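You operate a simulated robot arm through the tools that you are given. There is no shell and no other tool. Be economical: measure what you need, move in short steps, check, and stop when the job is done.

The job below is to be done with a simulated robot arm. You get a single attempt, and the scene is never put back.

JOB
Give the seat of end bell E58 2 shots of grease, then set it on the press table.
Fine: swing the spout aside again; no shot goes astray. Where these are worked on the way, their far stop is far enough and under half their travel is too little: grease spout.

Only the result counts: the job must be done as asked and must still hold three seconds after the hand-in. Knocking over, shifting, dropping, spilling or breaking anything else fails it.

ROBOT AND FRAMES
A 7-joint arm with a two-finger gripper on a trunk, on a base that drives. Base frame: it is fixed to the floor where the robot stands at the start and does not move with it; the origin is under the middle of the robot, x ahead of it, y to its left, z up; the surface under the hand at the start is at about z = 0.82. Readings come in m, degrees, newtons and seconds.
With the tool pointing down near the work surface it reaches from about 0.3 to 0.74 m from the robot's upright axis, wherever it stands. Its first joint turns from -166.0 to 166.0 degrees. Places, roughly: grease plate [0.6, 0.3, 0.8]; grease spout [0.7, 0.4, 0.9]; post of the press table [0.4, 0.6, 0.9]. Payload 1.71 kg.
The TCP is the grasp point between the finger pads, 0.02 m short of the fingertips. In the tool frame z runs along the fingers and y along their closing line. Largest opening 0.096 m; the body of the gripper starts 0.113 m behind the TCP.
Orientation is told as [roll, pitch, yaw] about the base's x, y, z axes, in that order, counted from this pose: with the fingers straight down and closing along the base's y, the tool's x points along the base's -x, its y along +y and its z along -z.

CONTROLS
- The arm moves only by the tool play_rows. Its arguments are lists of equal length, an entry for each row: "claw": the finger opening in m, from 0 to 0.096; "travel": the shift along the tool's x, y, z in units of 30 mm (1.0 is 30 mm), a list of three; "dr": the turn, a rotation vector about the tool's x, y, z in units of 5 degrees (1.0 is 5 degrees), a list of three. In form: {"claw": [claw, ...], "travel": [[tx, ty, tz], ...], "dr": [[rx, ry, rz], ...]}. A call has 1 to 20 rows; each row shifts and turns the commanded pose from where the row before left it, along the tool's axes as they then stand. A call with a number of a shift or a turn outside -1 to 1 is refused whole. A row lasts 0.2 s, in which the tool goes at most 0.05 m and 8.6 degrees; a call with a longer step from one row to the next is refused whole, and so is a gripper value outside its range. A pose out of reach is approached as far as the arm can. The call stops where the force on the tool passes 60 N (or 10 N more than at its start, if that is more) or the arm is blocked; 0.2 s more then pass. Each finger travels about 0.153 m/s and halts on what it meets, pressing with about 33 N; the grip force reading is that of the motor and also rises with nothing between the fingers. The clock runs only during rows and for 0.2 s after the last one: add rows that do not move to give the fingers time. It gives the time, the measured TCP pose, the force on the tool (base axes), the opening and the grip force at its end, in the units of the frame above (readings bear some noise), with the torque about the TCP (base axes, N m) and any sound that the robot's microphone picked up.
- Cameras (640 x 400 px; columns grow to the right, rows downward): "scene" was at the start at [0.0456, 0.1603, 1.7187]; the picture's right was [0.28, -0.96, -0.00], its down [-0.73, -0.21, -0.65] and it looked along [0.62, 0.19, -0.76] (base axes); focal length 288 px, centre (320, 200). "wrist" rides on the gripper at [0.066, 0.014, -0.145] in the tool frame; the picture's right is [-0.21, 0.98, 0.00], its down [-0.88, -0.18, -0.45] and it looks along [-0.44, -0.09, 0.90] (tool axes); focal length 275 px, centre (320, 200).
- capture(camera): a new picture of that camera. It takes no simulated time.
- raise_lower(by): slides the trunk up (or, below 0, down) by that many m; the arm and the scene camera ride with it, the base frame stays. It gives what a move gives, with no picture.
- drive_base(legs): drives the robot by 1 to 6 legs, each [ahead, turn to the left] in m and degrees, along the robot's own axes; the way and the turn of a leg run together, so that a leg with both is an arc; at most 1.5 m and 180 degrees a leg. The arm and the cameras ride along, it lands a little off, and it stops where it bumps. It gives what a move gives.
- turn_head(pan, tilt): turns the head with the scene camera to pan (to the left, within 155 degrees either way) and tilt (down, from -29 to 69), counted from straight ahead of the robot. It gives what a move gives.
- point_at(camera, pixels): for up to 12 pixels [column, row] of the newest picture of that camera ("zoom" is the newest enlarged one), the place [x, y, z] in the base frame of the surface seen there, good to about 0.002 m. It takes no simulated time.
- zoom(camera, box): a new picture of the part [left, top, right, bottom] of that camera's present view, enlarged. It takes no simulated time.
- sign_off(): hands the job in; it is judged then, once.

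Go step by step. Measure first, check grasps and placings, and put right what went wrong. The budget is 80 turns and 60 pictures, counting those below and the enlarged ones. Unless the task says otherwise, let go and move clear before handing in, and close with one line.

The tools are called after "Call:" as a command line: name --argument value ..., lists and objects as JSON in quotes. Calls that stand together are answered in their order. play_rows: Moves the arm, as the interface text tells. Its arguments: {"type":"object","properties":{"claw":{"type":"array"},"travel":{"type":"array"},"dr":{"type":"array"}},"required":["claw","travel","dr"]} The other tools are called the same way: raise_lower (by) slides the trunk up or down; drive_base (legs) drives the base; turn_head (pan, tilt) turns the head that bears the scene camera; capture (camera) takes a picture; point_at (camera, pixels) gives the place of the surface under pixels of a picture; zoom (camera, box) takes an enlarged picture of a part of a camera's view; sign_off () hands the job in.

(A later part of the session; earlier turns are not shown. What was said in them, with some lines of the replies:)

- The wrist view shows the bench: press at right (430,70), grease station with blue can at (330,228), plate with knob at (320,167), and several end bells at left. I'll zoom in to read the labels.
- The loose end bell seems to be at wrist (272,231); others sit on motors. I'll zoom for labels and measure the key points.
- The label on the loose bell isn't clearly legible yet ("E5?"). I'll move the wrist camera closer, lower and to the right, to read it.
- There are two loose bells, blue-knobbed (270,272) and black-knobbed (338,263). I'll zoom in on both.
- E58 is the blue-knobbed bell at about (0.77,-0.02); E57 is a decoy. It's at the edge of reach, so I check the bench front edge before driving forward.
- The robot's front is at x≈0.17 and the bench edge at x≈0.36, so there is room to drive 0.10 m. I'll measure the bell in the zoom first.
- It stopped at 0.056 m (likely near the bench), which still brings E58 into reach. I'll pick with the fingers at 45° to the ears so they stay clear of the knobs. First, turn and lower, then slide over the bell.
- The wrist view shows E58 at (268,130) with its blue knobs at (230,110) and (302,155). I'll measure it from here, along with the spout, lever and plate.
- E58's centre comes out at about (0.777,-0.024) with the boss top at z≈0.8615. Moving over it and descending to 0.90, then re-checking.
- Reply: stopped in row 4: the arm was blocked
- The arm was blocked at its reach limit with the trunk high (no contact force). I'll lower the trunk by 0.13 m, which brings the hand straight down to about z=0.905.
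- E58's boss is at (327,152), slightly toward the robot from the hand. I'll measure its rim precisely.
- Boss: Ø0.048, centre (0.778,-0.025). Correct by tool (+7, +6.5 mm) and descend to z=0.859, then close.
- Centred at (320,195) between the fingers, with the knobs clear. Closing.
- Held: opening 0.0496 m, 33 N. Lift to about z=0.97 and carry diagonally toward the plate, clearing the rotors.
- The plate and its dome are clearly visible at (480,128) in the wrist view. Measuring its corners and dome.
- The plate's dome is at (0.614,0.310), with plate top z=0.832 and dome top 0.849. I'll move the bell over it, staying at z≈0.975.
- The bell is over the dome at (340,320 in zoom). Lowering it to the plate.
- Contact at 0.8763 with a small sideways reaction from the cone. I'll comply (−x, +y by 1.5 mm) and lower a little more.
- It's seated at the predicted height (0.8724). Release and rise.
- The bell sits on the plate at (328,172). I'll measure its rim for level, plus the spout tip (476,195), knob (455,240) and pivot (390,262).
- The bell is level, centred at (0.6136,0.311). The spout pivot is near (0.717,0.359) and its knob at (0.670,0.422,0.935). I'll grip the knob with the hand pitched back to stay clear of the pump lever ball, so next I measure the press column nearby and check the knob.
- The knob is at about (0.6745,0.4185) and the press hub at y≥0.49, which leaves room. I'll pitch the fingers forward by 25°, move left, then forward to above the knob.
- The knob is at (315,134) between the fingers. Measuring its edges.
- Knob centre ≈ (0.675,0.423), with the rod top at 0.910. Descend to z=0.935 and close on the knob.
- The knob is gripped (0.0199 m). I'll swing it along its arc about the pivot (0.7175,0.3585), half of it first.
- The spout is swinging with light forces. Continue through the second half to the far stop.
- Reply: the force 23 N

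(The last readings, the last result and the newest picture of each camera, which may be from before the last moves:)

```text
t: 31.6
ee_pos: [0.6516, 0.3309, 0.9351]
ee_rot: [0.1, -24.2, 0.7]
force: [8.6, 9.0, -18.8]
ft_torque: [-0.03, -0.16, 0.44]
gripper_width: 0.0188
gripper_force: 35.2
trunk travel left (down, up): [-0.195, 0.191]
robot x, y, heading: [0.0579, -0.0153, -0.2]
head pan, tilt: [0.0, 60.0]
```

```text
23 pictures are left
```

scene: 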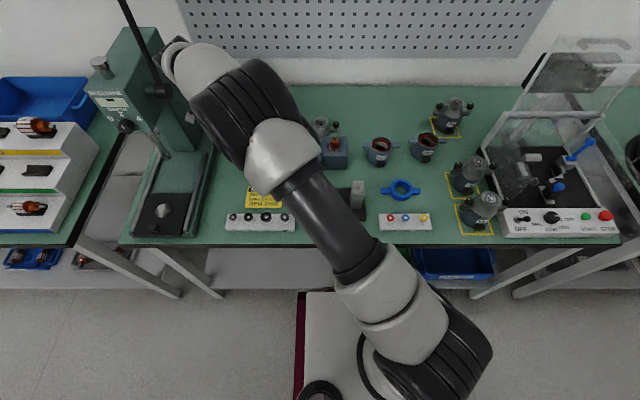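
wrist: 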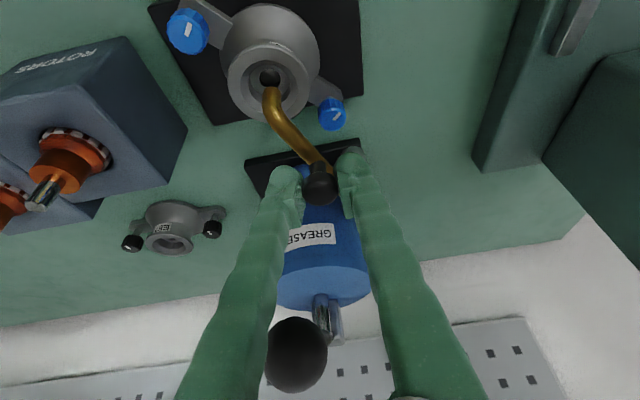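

The spout tip now appears over the seat (270,90). A small further nudge to confirm the stop.

Call:
play_rows --claw '[0.012, 0.012, 0.012]' --travel '[[-0.06, -0.14, 0.03], [-0.06, -0.1, 0.03], [0, 0, 0]]' --dr '[[0, 0, 0], [0, 0, 0], [0, 0, 0]]'

Call:
zoom --camera "wrist" --box '[180, 20, 380, 220]'

```text
t: 32.4
ee_pos: [0.653, 0.3293, 0.9362]
ee_rot: [0.2, -24.1, 0.7]
force: [-2.4, 30.1, -16.7]
ft_torque: [0.24, 0.08, 0.17]
gripper_width: 0.0189
gripper_force: 35.2
trunk travel left (down, up): [-0.195, 0.191]
robot x, y, heading: [0.0591, -0.0186, 0.1]
head pan, tilt: [0.0, 60.0]
```

```text
2.00 times, centred on (280, 120) of wrist
```

zoom: 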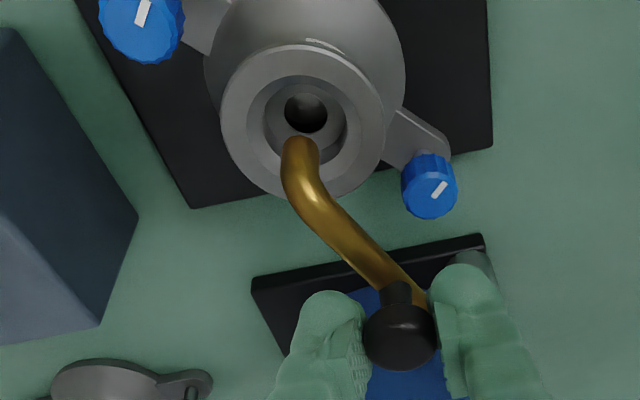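

The hand met 30 N, so this is the far stop. Check the tip's place against the boss centre.

Call:
point_at --camera "zoom" --pixels '[[297, 142], [300, 165], [300, 192], [300, 52], [224, 110], [384, 115], [141, 28], [430, 187], [345, 235], [284, 160]]'

Call:
play_rows --claw '[0.012, 0.03, 0.045, 0.045]' --travel '[[0.02, 0.1, 0], [0, 0, 0], [0, 0, 0], [0, 0, 0]]' --dr '[[0, 0, 0], [0, 0, 0], [0, 0, 0], [0, 0, 0]]'

```text
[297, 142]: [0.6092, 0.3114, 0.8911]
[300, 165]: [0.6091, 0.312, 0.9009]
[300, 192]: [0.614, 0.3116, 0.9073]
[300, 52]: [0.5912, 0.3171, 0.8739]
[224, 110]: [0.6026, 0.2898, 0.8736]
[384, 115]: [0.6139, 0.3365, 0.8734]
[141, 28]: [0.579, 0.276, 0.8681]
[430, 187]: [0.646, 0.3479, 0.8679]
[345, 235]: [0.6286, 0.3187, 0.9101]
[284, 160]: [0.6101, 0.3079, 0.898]
```

```text
t: 33.4
ee_pos: [0.6531, 0.3257, 0.9367]
ee_rot: [-0.1, -24.3, 0.6]
force: [-0.4, 0.2, -0.6]
ft_torque: [0.06, -0.01, 0.02]
gripper_width: 0.045
gripper_force: 0.0
trunk travel left (down, up): [-0.195, 0.191]
robot x, y, heading: [0.0589, -0.0146, 0.0]
head pan, tilt: [0.0, 60.0]
```

The spout tip is over the bell centre and the knob is released. I retreat along the tool axis, straighten the hand, and take a look at the pump lever.

Call:
play_rows --claw '[0.045, 0.045, 0.045, 0.045, 0.03, 0.0, 0.0, 0.0, 0.0, 0.0, 0.0]' --travel '[[0, 0, -0.9], [0, 0, -0.9], [0, 0, -0.9], [0, 0, -0.9], [0, 0, -1], [0, 0, -0.5], [0, 0, 0], [0, 0, 0], [0, 0, 0], [0, 0, 0], [0, 0, 0]]' --dr '[[0, 0, 0], [0, 0, 0], [0, 0, 0], [0, 0, 0], [0, 0, 0], [0, 1, 0], [0, 1, 0], [0, 1, 0], [0, 1, 0], [0, 0.8, 0], [0, 0, 0]]'

Call:
capture --camera "wrist"

```text
t: 35.8
ee_pos: [0.5897, 0.3256, 1.0748]
ee_rot: [0.0, -0.2, 0.8]
force: [0.8, 0.2, -0.9]
ft_torque: [0.01, 0.01, 0.0]
gripper_width: 0.0002
gripper_force: 29.8
trunk travel left (down, up): [-0.195, 0.191]
robot x, y, heading: [0.0546, -0.019, -0.1]
head pan, tilt: [0.0, 60.0]
```

```text
21 pictures are left
```

wrist: 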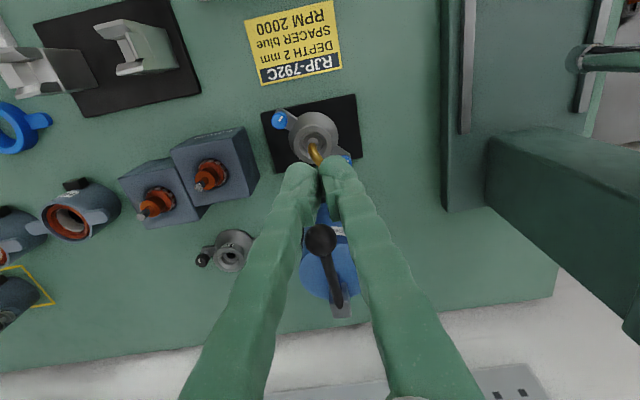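

Call:
point_at --camera "wrist" --pixels '[[320, 240], [306, 240], [334, 240], [320, 226], [320, 254], [330, 275], [338, 298], [342, 310]]'

```text
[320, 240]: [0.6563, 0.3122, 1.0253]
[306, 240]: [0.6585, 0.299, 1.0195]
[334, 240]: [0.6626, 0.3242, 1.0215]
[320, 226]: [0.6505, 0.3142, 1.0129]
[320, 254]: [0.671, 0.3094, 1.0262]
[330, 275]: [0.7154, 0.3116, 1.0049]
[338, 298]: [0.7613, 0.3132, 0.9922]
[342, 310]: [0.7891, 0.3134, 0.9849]
```

Ball centre ≈ (0.661,0.3115,1.015), with its top at about 1.028. Move above it and press down gradually with the closed fingertips.

Call:
play_rows --claw '[0, 0, 0, 0, 0, 0, 0, 0, 0, 0]' --travel '[[-0.815, -0.165, 0], [-0.815, -0.165, 0], [-0.815, -0.165, 0], [0, 0, 0], [0, 0, 0.5], [0, 0, 0.4], [0, 0, 0.3], [0, 0, 0.3], [0, 0, 0.3], [0, 0, 0]]' --dr '[[0, 0, 0], [0, 0, 0], [0, 0, 0], [0, 0, 0], [0, 0, 0], [0, 0, 0], [0, 0, 0], [0, 0, 0], [0, 0, 0], [0, 0, 0]]'

```text
t: 38.0
ee_pos: [0.6621, 0.3103, 1.0217]
ee_rot: [0.0, -0.3, 0.7]
force: [-0.7, 0.6, 1.2]
ft_torque: [0.01, 0.04, -0.01]
gripper_width: 0.0001
gripper_force: 30.0
trunk travel left (down, up): [-0.195, 0.191]
robot x, y, heading: [0.0583, -0.0144, -0.1]
head pan, tilt: [0.0, 60.0]
```

Tips are at z≈1.002 with almost no force, so the lever seems to give easily. Check with a picture.

Call:
capture --camera "wrist"

```text
20 pictures are left
```

wrist: 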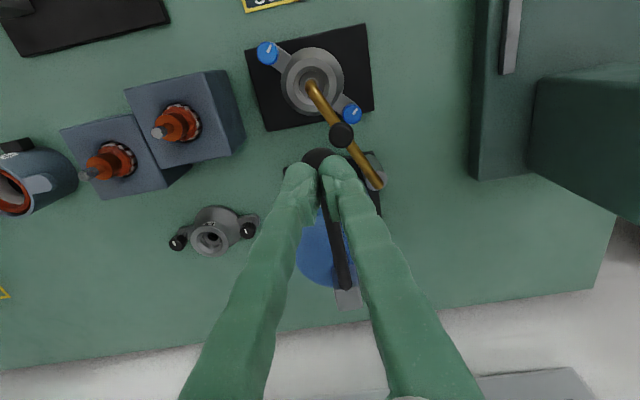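

The ball is under the fingertips and going down with them. Continue pressing until it bottoms or a sound comes.

Call:
play_rows --claw '[0, 0, 0, 0]' --travel '[[0, 0, 0.3], [0, 0, 0.3], [0, 0, 0.3], [0, 0, 0]]' --dr '[[0, 0, 0], [0, 0, 0], [0, 0, 0], [0, 0, 0]]'

```text
t: 39.0
ee_pos: [0.6623, 0.3098, 0.9987]
ee_rot: [0.2, -0.8, 0.6]
force: [0.6, 2.2, 35.6]
ft_torque: [0.16, -0.03, -0.06]
gripper_width: 0.006
gripper_force: 29.6
trunk travel left (down, up): [-0.195, 0.191]
robot x, y, heading: [0.0544, -0.0148, 0.0]
head pan, tilt: [0.0, 60.0]
```

35 N at tips z≈0.979: the lever seems to be at its lower stop. Look for grease in the seat.

Call:
capture --camera "wrist"

Call:
zoom --camera "wrist" --box '[240, 40, 400, 180]'

```text
19 pictures are left
```

wrist: 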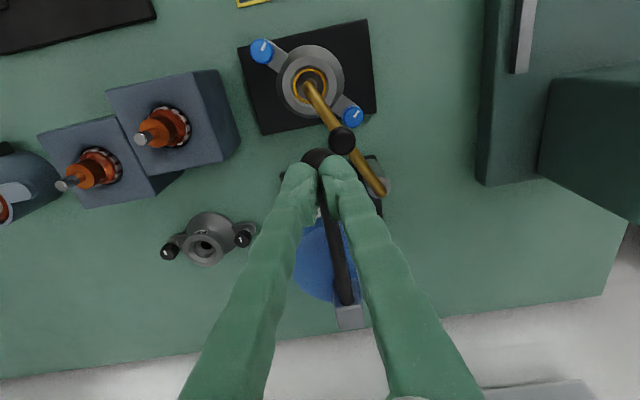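

```text
2.86 times, centred on (320, 110) of wrist
```

zoom: 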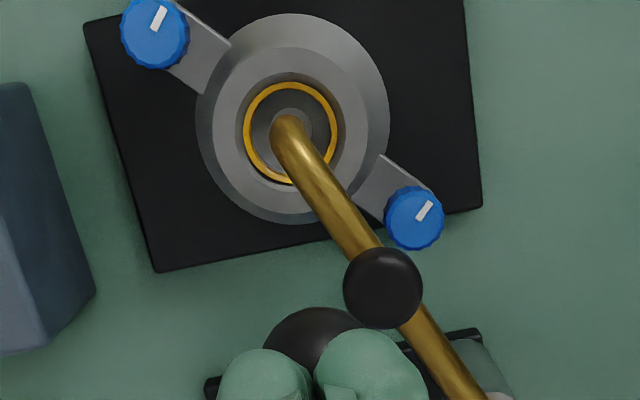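

A yellow grease ring has appeared in the seat: one shot given. Raise the hand and see whether the lever springs back.

Call:
play_rows --claw '[0, 0, 0, 0, 0, 0]' --travel '[[0, 0, -0.6], [0, 0, -0.7], [0, 0, -0.7], [0, 0, -0.5], [0, 0, 0], [0, 0, 0]]' --dr '[[0, 0, 0], [0, 0, 0], [0, 0, 0], [0, 0, 0], [0, 0, 0], [0, 0, 0]]'

Call:
capture --camera "wrist"

Call:
point_at --camera "wrist" --pixels '[[320, 158], [310, 155], [340, 275], [332, 225], [316, 165]]'

```text
t: 40.4
ee_pos: [0.6613, 0.3098, 1.0699]
ee_rot: [0.0, -0.3, 0.8]
force: [-0.2, -0.5, 0.0]
ft_torque: [0.0, 0.03, 0.01]
gripper_width: 0.0002
gripper_force: 29.8
trunk travel left (down, up): [-0.195, 0.191]
robot x, y, heading: [0.0555, -0.0145, -0.2]
head pan, tilt: [0.0, 60.0]
```

```text
17 pictures are left
```

wrist: 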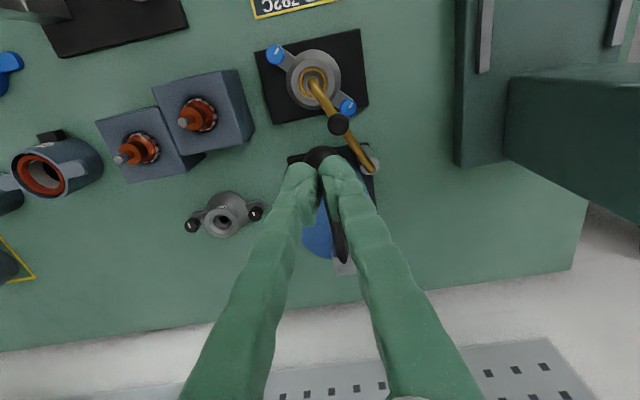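

```text
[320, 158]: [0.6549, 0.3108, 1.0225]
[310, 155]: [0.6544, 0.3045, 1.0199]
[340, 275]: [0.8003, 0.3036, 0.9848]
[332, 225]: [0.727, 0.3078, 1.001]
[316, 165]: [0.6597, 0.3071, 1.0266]
```

The lever sprang back to 1.0225. Second stroke to the same depth, then back up.

Call:
play_rows --claw '[0, 0, 0, 0, 0, 0, 0, 0, 0]' --travel '[[0, 0, 0.5], [0, 0, 0.4], [0, 0, 0.4], [0, 0, 0.3], [0, 0, 0.3], [0, 0, 0.3], [0, 0, 0.2], [0, 0, 0.1], [0, 0, 0]]' --dr '[[0, 0, 0], [0, 0, 0], [0, 0, 0], [0, 0, 0], [0, 0, 0], [0, 0, 0], [0, 0, 0], [0, 0, 0], [0, 0, 0]]'

Call:
zoom --camera "wrist" --box '[240, 40, 400, 180]'

```text
t: 42.4
ee_pos: [0.6627, 0.3103, 0.9999]
ee_rot: [0.4, -0.8, 0.6]
force: [3.2, 2.4, 40.5]
ft_torque: [0.2, -0.07, -0.12]
gripper_width: 0.0058
gripper_force: 29.4
trunk travel left (down, up): [-0.195, 0.191]
robot x, y, heading: [0.0563, -0.0175, 0.0]
head pan, tilt: [0.0, 60.0]
```

```text
2.86 times, centred on (320, 110) of wrist
```

zoom: 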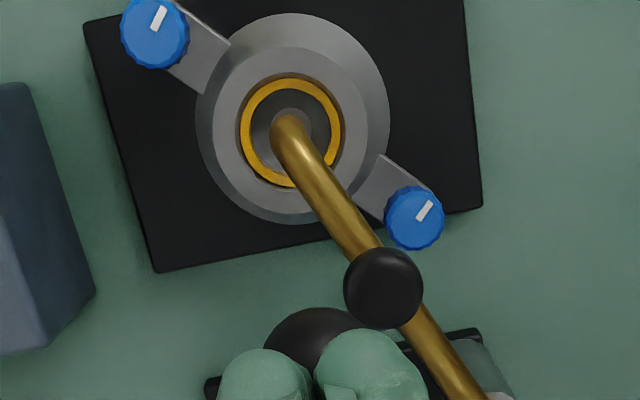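

The ring is thicker: two shots given. Rise, back off, and pitch again for the spout knob.

Call:
play_rows --claw '[0, 0, 0, 0, 0, 0, 0.02, 0.045, 0.045, 0.045, 0.045, 0.045]' --travel '[[0, 0, -0.85], [0, 0, -0.85], [0, 0, -0.85], [0.8, 0.17, 0], [0.8, 0.17, 0], [0.8, 0.17, 0], [0, 0, 0], [0, 0, 0], [0, 0, 0], [0, 0, 0], [0, 0, 0], [0, 0, 0]]' --dr '[[0, 0, 0], [0, 0, 0], [0, 0, 0], [0, 0, 0], [0, 0, 0], [0, 0, 0], [0, -1, 0], [0, -1, 0], [0, -1, 0], [0, -1, 0], [0, -0.8, 0], [0, 0, 0]]'

Call:
capture --camera "wrist"

```text
t: 45.0
ee_pos: [0.5926, 0.3263, 1.0708]
ee_rot: [0.0, -24.2, 0.6]
force: [-0.4, -0.2, -0.6]
ft_torque: [0.02, 0.04, 0.0]
gripper_width: 0.0452
gripper_force: 0.0
trunk travel left (down, up): [-0.195, 0.191]
robot x, y, heading: [0.0593, -0.0176, 0.1]
head pan, tilt: [0.0, 60.0]
```

```text
15 pictures are left
```

wrist: 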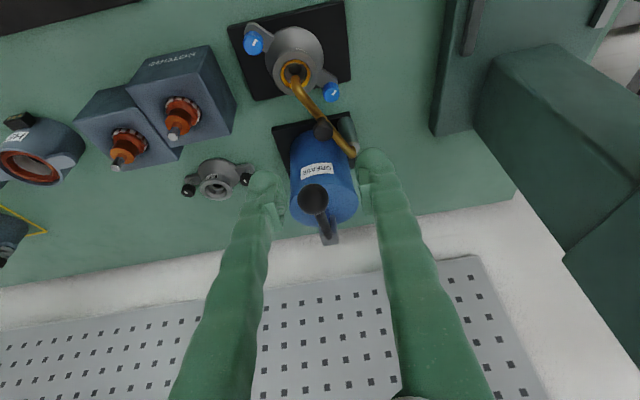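

The knob at (322,130) is in line with the tool axis. Advance along it and close on the knob.

Call:
play_rows --claw '[0.045, 0.045, 0.045, 0.045, 0.045, 0.045, 0.03, 0.012, 0.012, 0.012]' --travel '[[0, 0.03, 0.98], [0, 0.03, 0.98], [0, 0, 0.98], [0, 0, 0.98], [0, 0, 0.95], [0, 0, 0], [0, 0, 0], [0, 0, 0], [0, 0, 0], [0, 0, 0]]' --dr '[[0, 0, 0], [0, 0, 0], [0, 0, 0], [0, 0, 0], [0, 0, 0], [0, 0, 0], [0, 0, 0], [0, 0, 0], [0, 0, 0], [0, 0, 0]]'

Call:
capture --camera "wrist"

```text
t: 47.2
ee_pos: [0.6529, 0.3305, 0.9376]
ee_rot: [0.1, -24.2, 0.6]
force: [5.1, 11.7, -0.6]
ft_torque: [0.16, -0.12, 0.09]
gripper_width: 0.02
gripper_force: 34.5
trunk travel left (down, up): [-0.195, 0.191]
robot x, y, heading: [0.0562, -0.0166, -0.0]
head pan, tilt: [0.0, 60.0]
```

```text
14 pictures are left
```

wrist: 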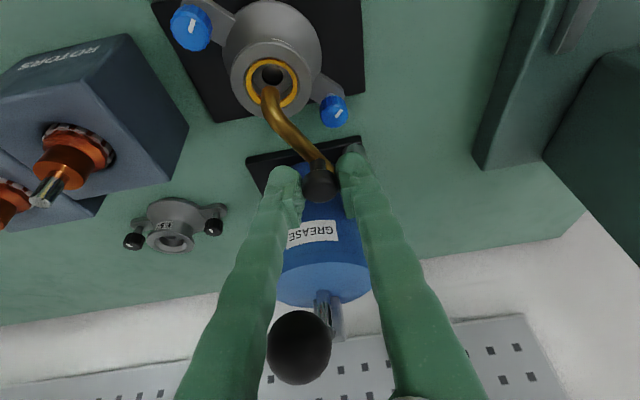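

Knob gripped. Now swing the spout back along the arc.

Call:
play_rows --claw '[0.012, 0.012, 0.012, 0.012, 0.012, 0.012, 0.012, 0.012, 0.012]' --travel '[[0.16, 0.42, -0.07], [0.09, 0.427, -0.04], [0.03, 0.433, -0.01], [-0.07, 0.423, 0.031], [-0.137, 0.407, 0.062], [-0.2, 0.373, 0.09], [-0.255, 0.33, 0.115], [-0.29, 0.26, 0.13], [0, 0, 0]]' --dr '[[0, 0, 0], [0, 0, 0], [0, 0, 0], [0, 0, 0], [0, 0, 0], [0, 0, 0], [0, 0, 0], [0, 0, 0], [0, 0, 0]]'

Call:
capture --camera "wrist"

```text
t: 49.2
ee_pos: [0.6729, 0.4197, 0.9367]
ee_rot: [0.0, -24.1, 0.7]
force: [-0.4, -5.7, -18.4]
ft_torque: [-0.1, 0.06, -0.32]
gripper_width: 0.02
gripper_force: 35.3
trunk travel left (down, up): [-0.195, 0.191]
robot x, y, heading: [0.0538, -0.0122, 0.3]
head pan, tilt: [0.0, 60.0]
```

```text
13 pictures are left
```

wrist: 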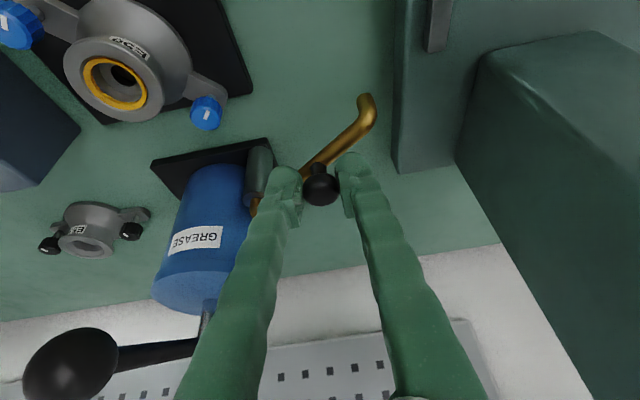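

The spout is back at its original place (tip at (365,105)). Release, retreat the way I came, and straighten the hand.

Call:
play_rows --claw '[0.03, 0.05, 0.05, 0.05, 0.05, 0.05, 0.05, 0.05, 0.05, 0.05, 0.05, 0.05, 0.05, 0.075, 0.075, 0.075, 0.075, 0.075, 0.075]' --travel '[[0, 0, 0], [0, 0, 0], [0, 0, 0], [-0.22, 0, -0.542], [-0.22, 0, -0.542], [-0.22, 0, -0.542], [0.74, 0, -0.5], [0.74, 0, -0.5], [0.74, 0, -0.5], [0.74, 0, -0.5], [0, -0.9, 0], [0, -0.9, 0], [0, -0.9, 0], [0, -0.9, 0], [0, 0, 0], [0, 0, 0], [0, 0, 0], [0, 0, 0], [0, 0, 0]]' --dr '[[0, 0, 0], [0, 0, 0], [0, 0, 0], [0, 0, 0], [0, 0, 0], [0, 0, 0], [0, 0, 0], [0, 0, 0], [0, 0, 0], [0, 0, 0], [0, 0, 0], [0, 0, 0], [0, 0, 0], [0, 0, 0], [0, 1, 0], [0, 1, 0], [0, 1, 0], [0, 1, 0], [0, 0.8, 0]]'

Call:
capture --camera "wrist"

```text
t: 53.2
ee_pos: [0.565, 0.3106, 1.0079]
ee_rot: [0.0, -0.2, 0.7]
force: [0.3, -0.7, -0.1]
ft_torque: [0.0, -0.02, 0.0]
gripper_width: 0.075
gripper_force: 0.1
trunk travel left (down, up): [-0.195, 0.191]
robot x, y, heading: [0.0555, -0.0153, -0.1]
head pan, tilt: [0.0, 60.0]
```

```text
12 pictures are left
```

wrist: 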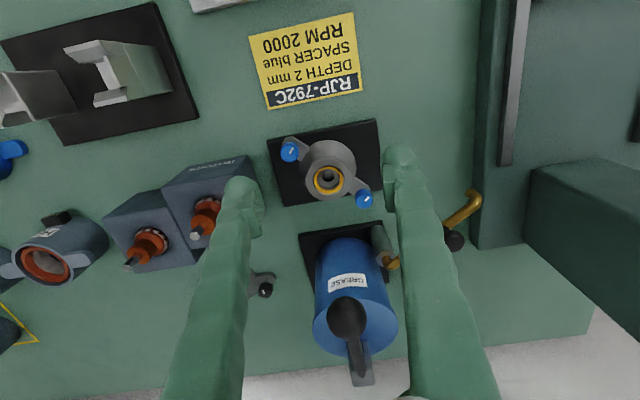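

The bell is undisturbed with its grease ring visible (328,180). Move over it, descend to 0.8725 and grip.

Call:
play_rows --claw '[0.075, 0.075, 0.075, 0.075, 0.075, 0.075, 0.075, 0.075, 0.075, 0.06, 0.045, 0.04, 0.04, 0.04]' --travel '[[-0.528, 0, 0], [-0.528, 0, 0], [-0.528, 0, 0], [0, 0, 0.9], [0, 0, 0.9], [0, 0, 0.9], [0, 0, 0.9], [0, 0, 0.9], [0, 0, 0], [0, 0, 0], [0, 0, 0], [0, 0, 0], [0, 0, 0], [0, 0, 0]]' --dr '[[0, 0, 0], [0, 0, 0], [0, 0, 0], [0, 0, 0], [0, 0, 0], [0, 0, 0], [0, 0, 0], [0, 0, 0], [0, 0, 0], [0, 0, 0], [0, 0, 0], [0, 0, 0], [0, 0, 0], [0, 0, 0]]'

Call:
capture --camera "scene"

Call:
zoom --camera "scene" --box '[80, 20, 240, 260]'

Call:
point_at --camera "scene" --pixels '[[164, 211], [155, 212], [172, 212], [164, 203], [164, 220], [158, 228], [157, 150], [125, 126], [165, 155], [140, 236], [180, 190], [200, 190]]'

```text
t: 56.2
ee_pos: [0.6152, 0.3113, 0.8752]
ee_rot: [0.0, -0.3, 0.7]
force: [1.1, -0.5, 1.9]
ft_torque: [0.08, -0.13, -0.04]
gripper_width: 0.0489
gripper_force: 33.0
trunk travel left (down, up): [-0.195, 0.191]
robot x, y, heading: [0.0567, -0.0169, 0.1]
head pan, tilt: [0.0, 60.0]
```

```text
11 pictures are left
```

scene: 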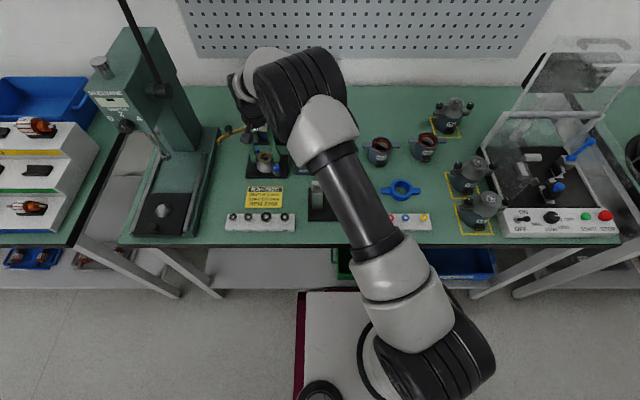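

```text
1.67 times, centred on (160, 140) of scene
```

zoom: 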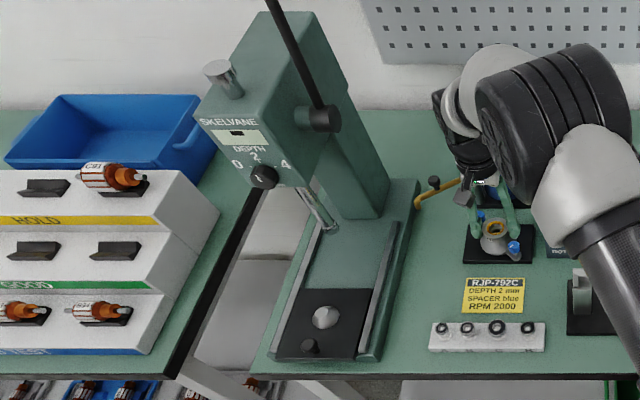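

```text
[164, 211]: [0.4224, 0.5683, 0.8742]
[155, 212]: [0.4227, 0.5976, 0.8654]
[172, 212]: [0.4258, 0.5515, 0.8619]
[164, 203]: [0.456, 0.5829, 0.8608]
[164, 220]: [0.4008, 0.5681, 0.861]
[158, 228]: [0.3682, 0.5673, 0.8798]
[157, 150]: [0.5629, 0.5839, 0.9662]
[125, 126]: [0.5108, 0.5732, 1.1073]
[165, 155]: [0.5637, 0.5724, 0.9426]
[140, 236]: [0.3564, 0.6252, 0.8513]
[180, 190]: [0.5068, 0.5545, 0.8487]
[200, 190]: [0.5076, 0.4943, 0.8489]
```

The bell is gripped (0.0489 m) on the plate. The press table's dome is near (0.427,0.575), its plate at z≈0.861, and its knob near (0.368,0.567). Lift, back away, and move partway left to get a close view of the table.

Call:
play_rows --claw '[0.04, 0.04, 0.04, 0.04, 0.04, 0.04, 0.04, 0.04, 0.04, 0.04, 0.04, 0.04, 0.04, 0.04, 0.04, 0.04]' --travel '[[0, 0, -0.5], [0, 0, -1], [0, 0, -1], [0, 0, -1], [0, 0, -0.8], [0.92, 0, 0], [0.92, 0, 0], [0.92, 0, 0], [0.92, 0, 0], [0.92, 0, 0], [0.92, 0, 0], [0, 0.85, 0], [0, 0.85, 0], [0, 0.85, 0], [0, 0.85, 0], [0, 0, 0]]' --dr '[[0, 0, 0], [0, 0, 0], [0, 0, 0], [0, 0, 0], [0, 0, 0], [0, 0, 0], [0, 0, 0], [0, 0, 0], [0, 0, 0], [0, 0, 0], [0, 0, 0], [0, 0, 0], [0, 0, 0], [0, 0, 0], [0, 0, 0], [0, 0, 0]]'

Call:
capture --camera "wrist"

```text
t: 59.6
ee_pos: [0.4466, 0.4118, 1.0019]
ee_rot: [0.1, -0.3, 0.8]
force: [0.6, -0.5, -1.7]
ft_torque: [0.03, -0.01, -0.02]
gripper_width: 0.0492
gripper_force: 33.3
trunk travel left (down, up): [-0.195, 0.191]
robot x, y, heading: [0.0535, -0.016, -0.1]
head pan, tilt: [0.0, 60.0]
```

```text
9 pictures are left
```

wrist: 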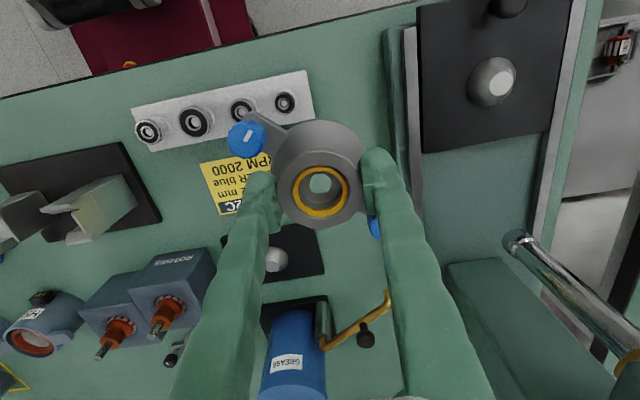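

The table's cone is at (490,83) and its knob at (508,5). Measure the cone, plate corners, rails and ram.

Call:
point_at --camera "wrist" --pixels '[[498, 82], [468, 83], [514, 75], [490, 58], [488, 106], [422, 20], [424, 150], [550, 130], [411, 90], [572, 120], [508, 6], [514, 240]]'

Call:
zoom --camera "wrist" --box '[390, 0, 600, 170]'

```text
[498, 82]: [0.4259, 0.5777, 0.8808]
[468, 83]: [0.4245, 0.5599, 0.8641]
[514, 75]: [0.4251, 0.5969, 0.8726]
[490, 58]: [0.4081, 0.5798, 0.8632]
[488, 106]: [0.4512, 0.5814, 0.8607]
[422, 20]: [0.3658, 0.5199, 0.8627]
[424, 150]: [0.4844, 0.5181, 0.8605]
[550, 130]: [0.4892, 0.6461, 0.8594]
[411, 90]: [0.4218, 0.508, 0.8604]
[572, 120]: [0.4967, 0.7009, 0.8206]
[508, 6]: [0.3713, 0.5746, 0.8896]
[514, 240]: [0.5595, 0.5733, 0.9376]
```

```text
2.35 times, centred on (495, 85) of wrist
```

zoom: 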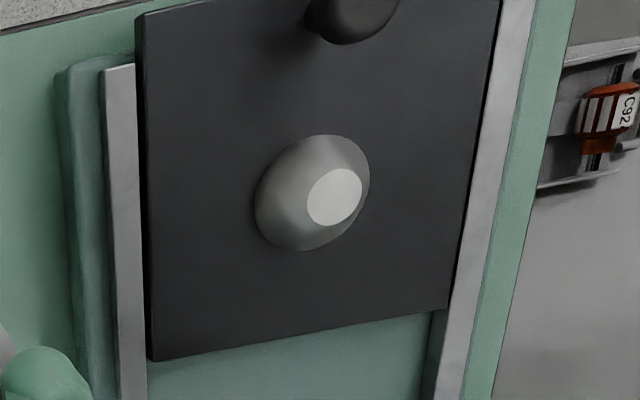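

The cone centre is ≈(0.428,0.580) on a plate at z≈0.861, with rails flush. Ears at 45° clear the table knob and fit. Move over and lower most of the way.

Call:
play_rows --claw '[0.04, 0.04, 0.04, 0.04, 0.04, 0.04, 0.04, 0.04, 0.04, 0.04, 0.04]' --travel '[[0.082, 0.935, 0], [0.082, 0.935, 0], [0.082, 0.935, 0], [0.082, 0.935, 0], [0.082, 0.935, 0], [0.082, 0.935, 0], [0, 0, 0], [0, 0, 0.8], [0, 0, 0.8], [0, 0, 0.5], [0, 0, 0]]' --dr '[[0, 0, 0], [0, 0, 0], [0, 0, 0], [0, 0, 0], [0, 0, 0], [0, 0, 0], [0, 0, 0], [0, 0, 0], [0, 0, 0], [0, 0, 0], [0, 0, 0]]'

Call:
zoom --camera "scene" --box '[90, 100, 250, 260]'

```text
t: 62.0
ee_pos: [0.4311, 0.5788, 0.9381]
ee_rot: [0.1, -0.3, 0.7]
force: [0.1, 0.0, -1.6]
ft_torque: [-0.05, 0.02, 0.02]
gripper_width: 0.0492
gripper_force: 32.6
trunk travel left (down, up): [-0.195, 0.191]
robot x, y, heading: [0.0601, -0.0152, -0.2]
head pan, tilt: [0.0, 60.0]
```

```text
2.50 times, centred on (170, 180) of scene
```

zoom: 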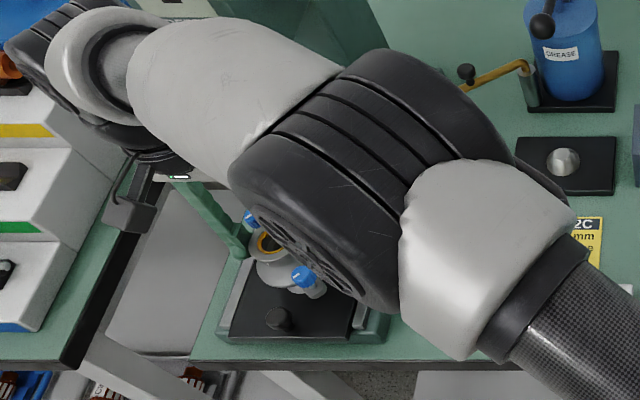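

The bell is above the table cone and nothing is touching. Lower the last 3 cm in small steps.

Call:
play_rows --claw '[0.04, 0.04, 0.04, 0.04, 0.04]' --travel '[[0.04, 0.03, 0.4], [0, 0, 0.3], [0, 0, 0.2], [0, 0, 0.15], [0, 0, 0]]' --dr '[[0, 0, 0], [0, 0, 0], [0, 0, 0], [0, 0, 0], [0, 0, 0]]'

Call:
capture --camera "wrist"

```text
t: 63.2
ee_pos: [0.4298, 0.5807, 0.908]
ee_rot: [0.0, -0.3, 0.7]
force: [1.3, 0.5, -1.7]
ft_torque: [0.03, -0.01, 0.01]
gripper_width: 0.0491
gripper_force: 33.3
trunk travel left (down, up): [-0.195, 0.191]
robot x, y, heading: [0.0586, -0.0161, 0.0]
head pan, tilt: [0.0, 60.0]
```

```text
6 pictures are left
```

wrist: 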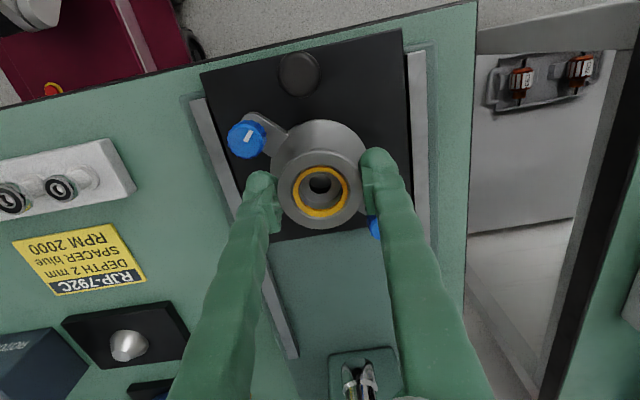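

No contact yet at 0.908; clear of the knob at (298,75). Lower a few more mm.

Call:
play_rows --claw '[0.04, 0.04, 0.04, 0.04]' --travel '[[0, 0, 0.08], [0, 0, 0.06], [0, 0, 0.06], [0, 0, 0]]' --dr '[[0, 0, 0], [0, 0, 0], [0, 0, 0], [0, 0, 0]]'

```text
t: 64.2
ee_pos: [0.4292, 0.5803, 0.9052]
ee_rot: [0.5, -0.4, 0.7]
force: [-0.9, 2.5, 24.5]
ft_torque: [-0.23, 0.49, 0.1]
gripper_width: 0.0489
gripper_force: 33.0
trunk travel left (down, up): [-0.195, 0.191]
robot x, y, heading: [0.0568, -0.0103, 0.2]
head pan, tilt: [0.0, 60.0]
```

Seated at 0.9052 with 24 N, as predicted. Ease off, open and rise clear, then back off.

Call:
play_rows --claw '[0.04, 0.055, 0.075, 0.075, 0.075, 0.075, 0.075, 0.075, 0.075, 0.075]' --travel '[[0, 0, -0.08], [0, 0, 0], [0, 0, 0], [0, 0, 0], [0, 0, -0.4], [0, 0, -0.9], [0, 0, -0.9], [0.5, -0.9, 0], [0.5, -0.9, 0], [0, 0, 0]]' --dr '[[0, 0, 0], [0, 0, 0], [0, 0, 0], [0, 0, 0], [0, 0, 0], [0, 0, 0], [0, 0, 0], [0, 0, 0], [0, 0, 0], [0, 0, 0]]'

Call:
capture --camera "wrist"

```text
t: 66.4
ee_pos: [0.4004, 0.5274, 0.9683]
ee_rot: [0.1, -0.3, 0.7]
force: [-1.2, 0.5, -0.8]
ft_torque: [0.02, 0.03, -0.04]
gripper_width: 0.0748
gripper_force: 0.0
trunk travel left (down, up): [-0.195, 0.191]
robot x, y, heading: [0.0594, -0.0129, -0.1]
head pan, tilt: [0.0, 60.0]
```

```text
5 pictures are left
```

wrist: 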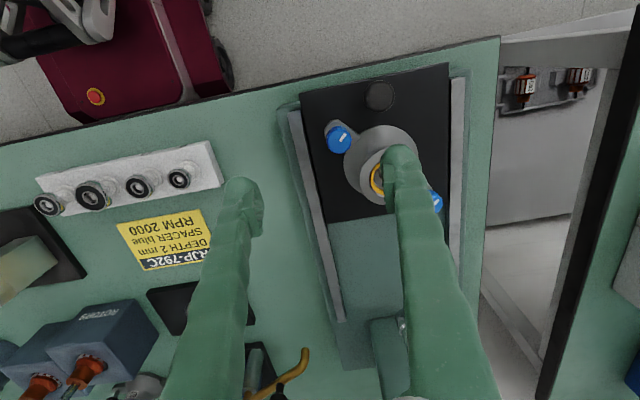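

The bell stays on the table. Measure both knob heights for level, and move further clear.

Call:
point_at --camera "wrist" --pixels '[[338, 140], [437, 203], [350, 165], [375, 152], [372, 180], [300, 365]]'

Call:
play_rows --claw '[0.075, 0.075, 0.075, 0.075, 0.075, 0.075, 0.075, 0.075]' --travel '[[0, 0, -1], [0, 0, -1], [0, -1, -1], [0, -1, 0], [0, -1, 0], [0, -1, 0], [0, 0, 0], [0, 0, 0]]' --dr '[[0, 0, 0], [0, 0, 0], [0, 0, 0], [0, 0, 0], [0, 0, 0], [0, 0, 0], [0, 0, 0], [0, 0, 0]]'

Call:
capture --camera "wrist"

```text
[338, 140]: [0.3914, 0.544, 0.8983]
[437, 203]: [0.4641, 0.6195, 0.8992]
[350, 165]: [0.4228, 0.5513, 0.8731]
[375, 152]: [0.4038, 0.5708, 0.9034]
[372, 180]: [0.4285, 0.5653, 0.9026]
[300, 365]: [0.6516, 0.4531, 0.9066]
```

```text
t: 68.2
ee_pos: [0.4015, 0.407, 1.0593]
ee_rot: [0.1, -0.4, 0.7]
force: [0.0, -0.6, 0.4]
ft_torque: [-0.01, 0.0, -0.01]
gripper_width: 0.075
gripper_force: 0.1
trunk travel left (down, up): [-0.195, 0.191]
robot x, y, heading: [0.0525, -0.0151, 0.0]
head pan, tilt: [0.0, 60.0]
```

```text
4 pictures are left
```

wrist: 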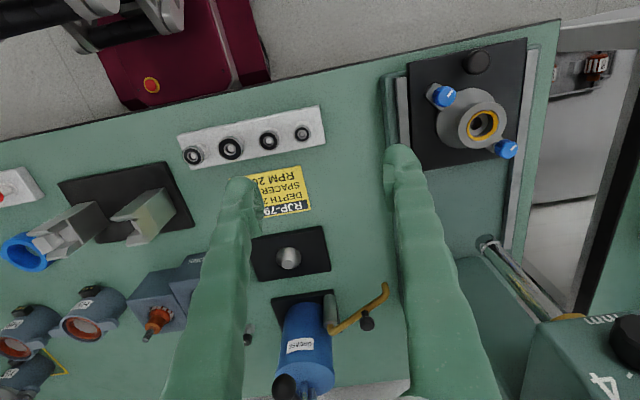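

The bell sits level on the table cone (knob tops at 0.898 and 0.899), the grease ring is visible at (483,125), the spout is back aside and the hand is clear. Handing in.

Call:
sign_off

```text
The job is handed in.
```

End bell E58 got two shots of grease in its seat and now sits level on the press table; the spout is swung back to where it started, and I saw no grease go astray.
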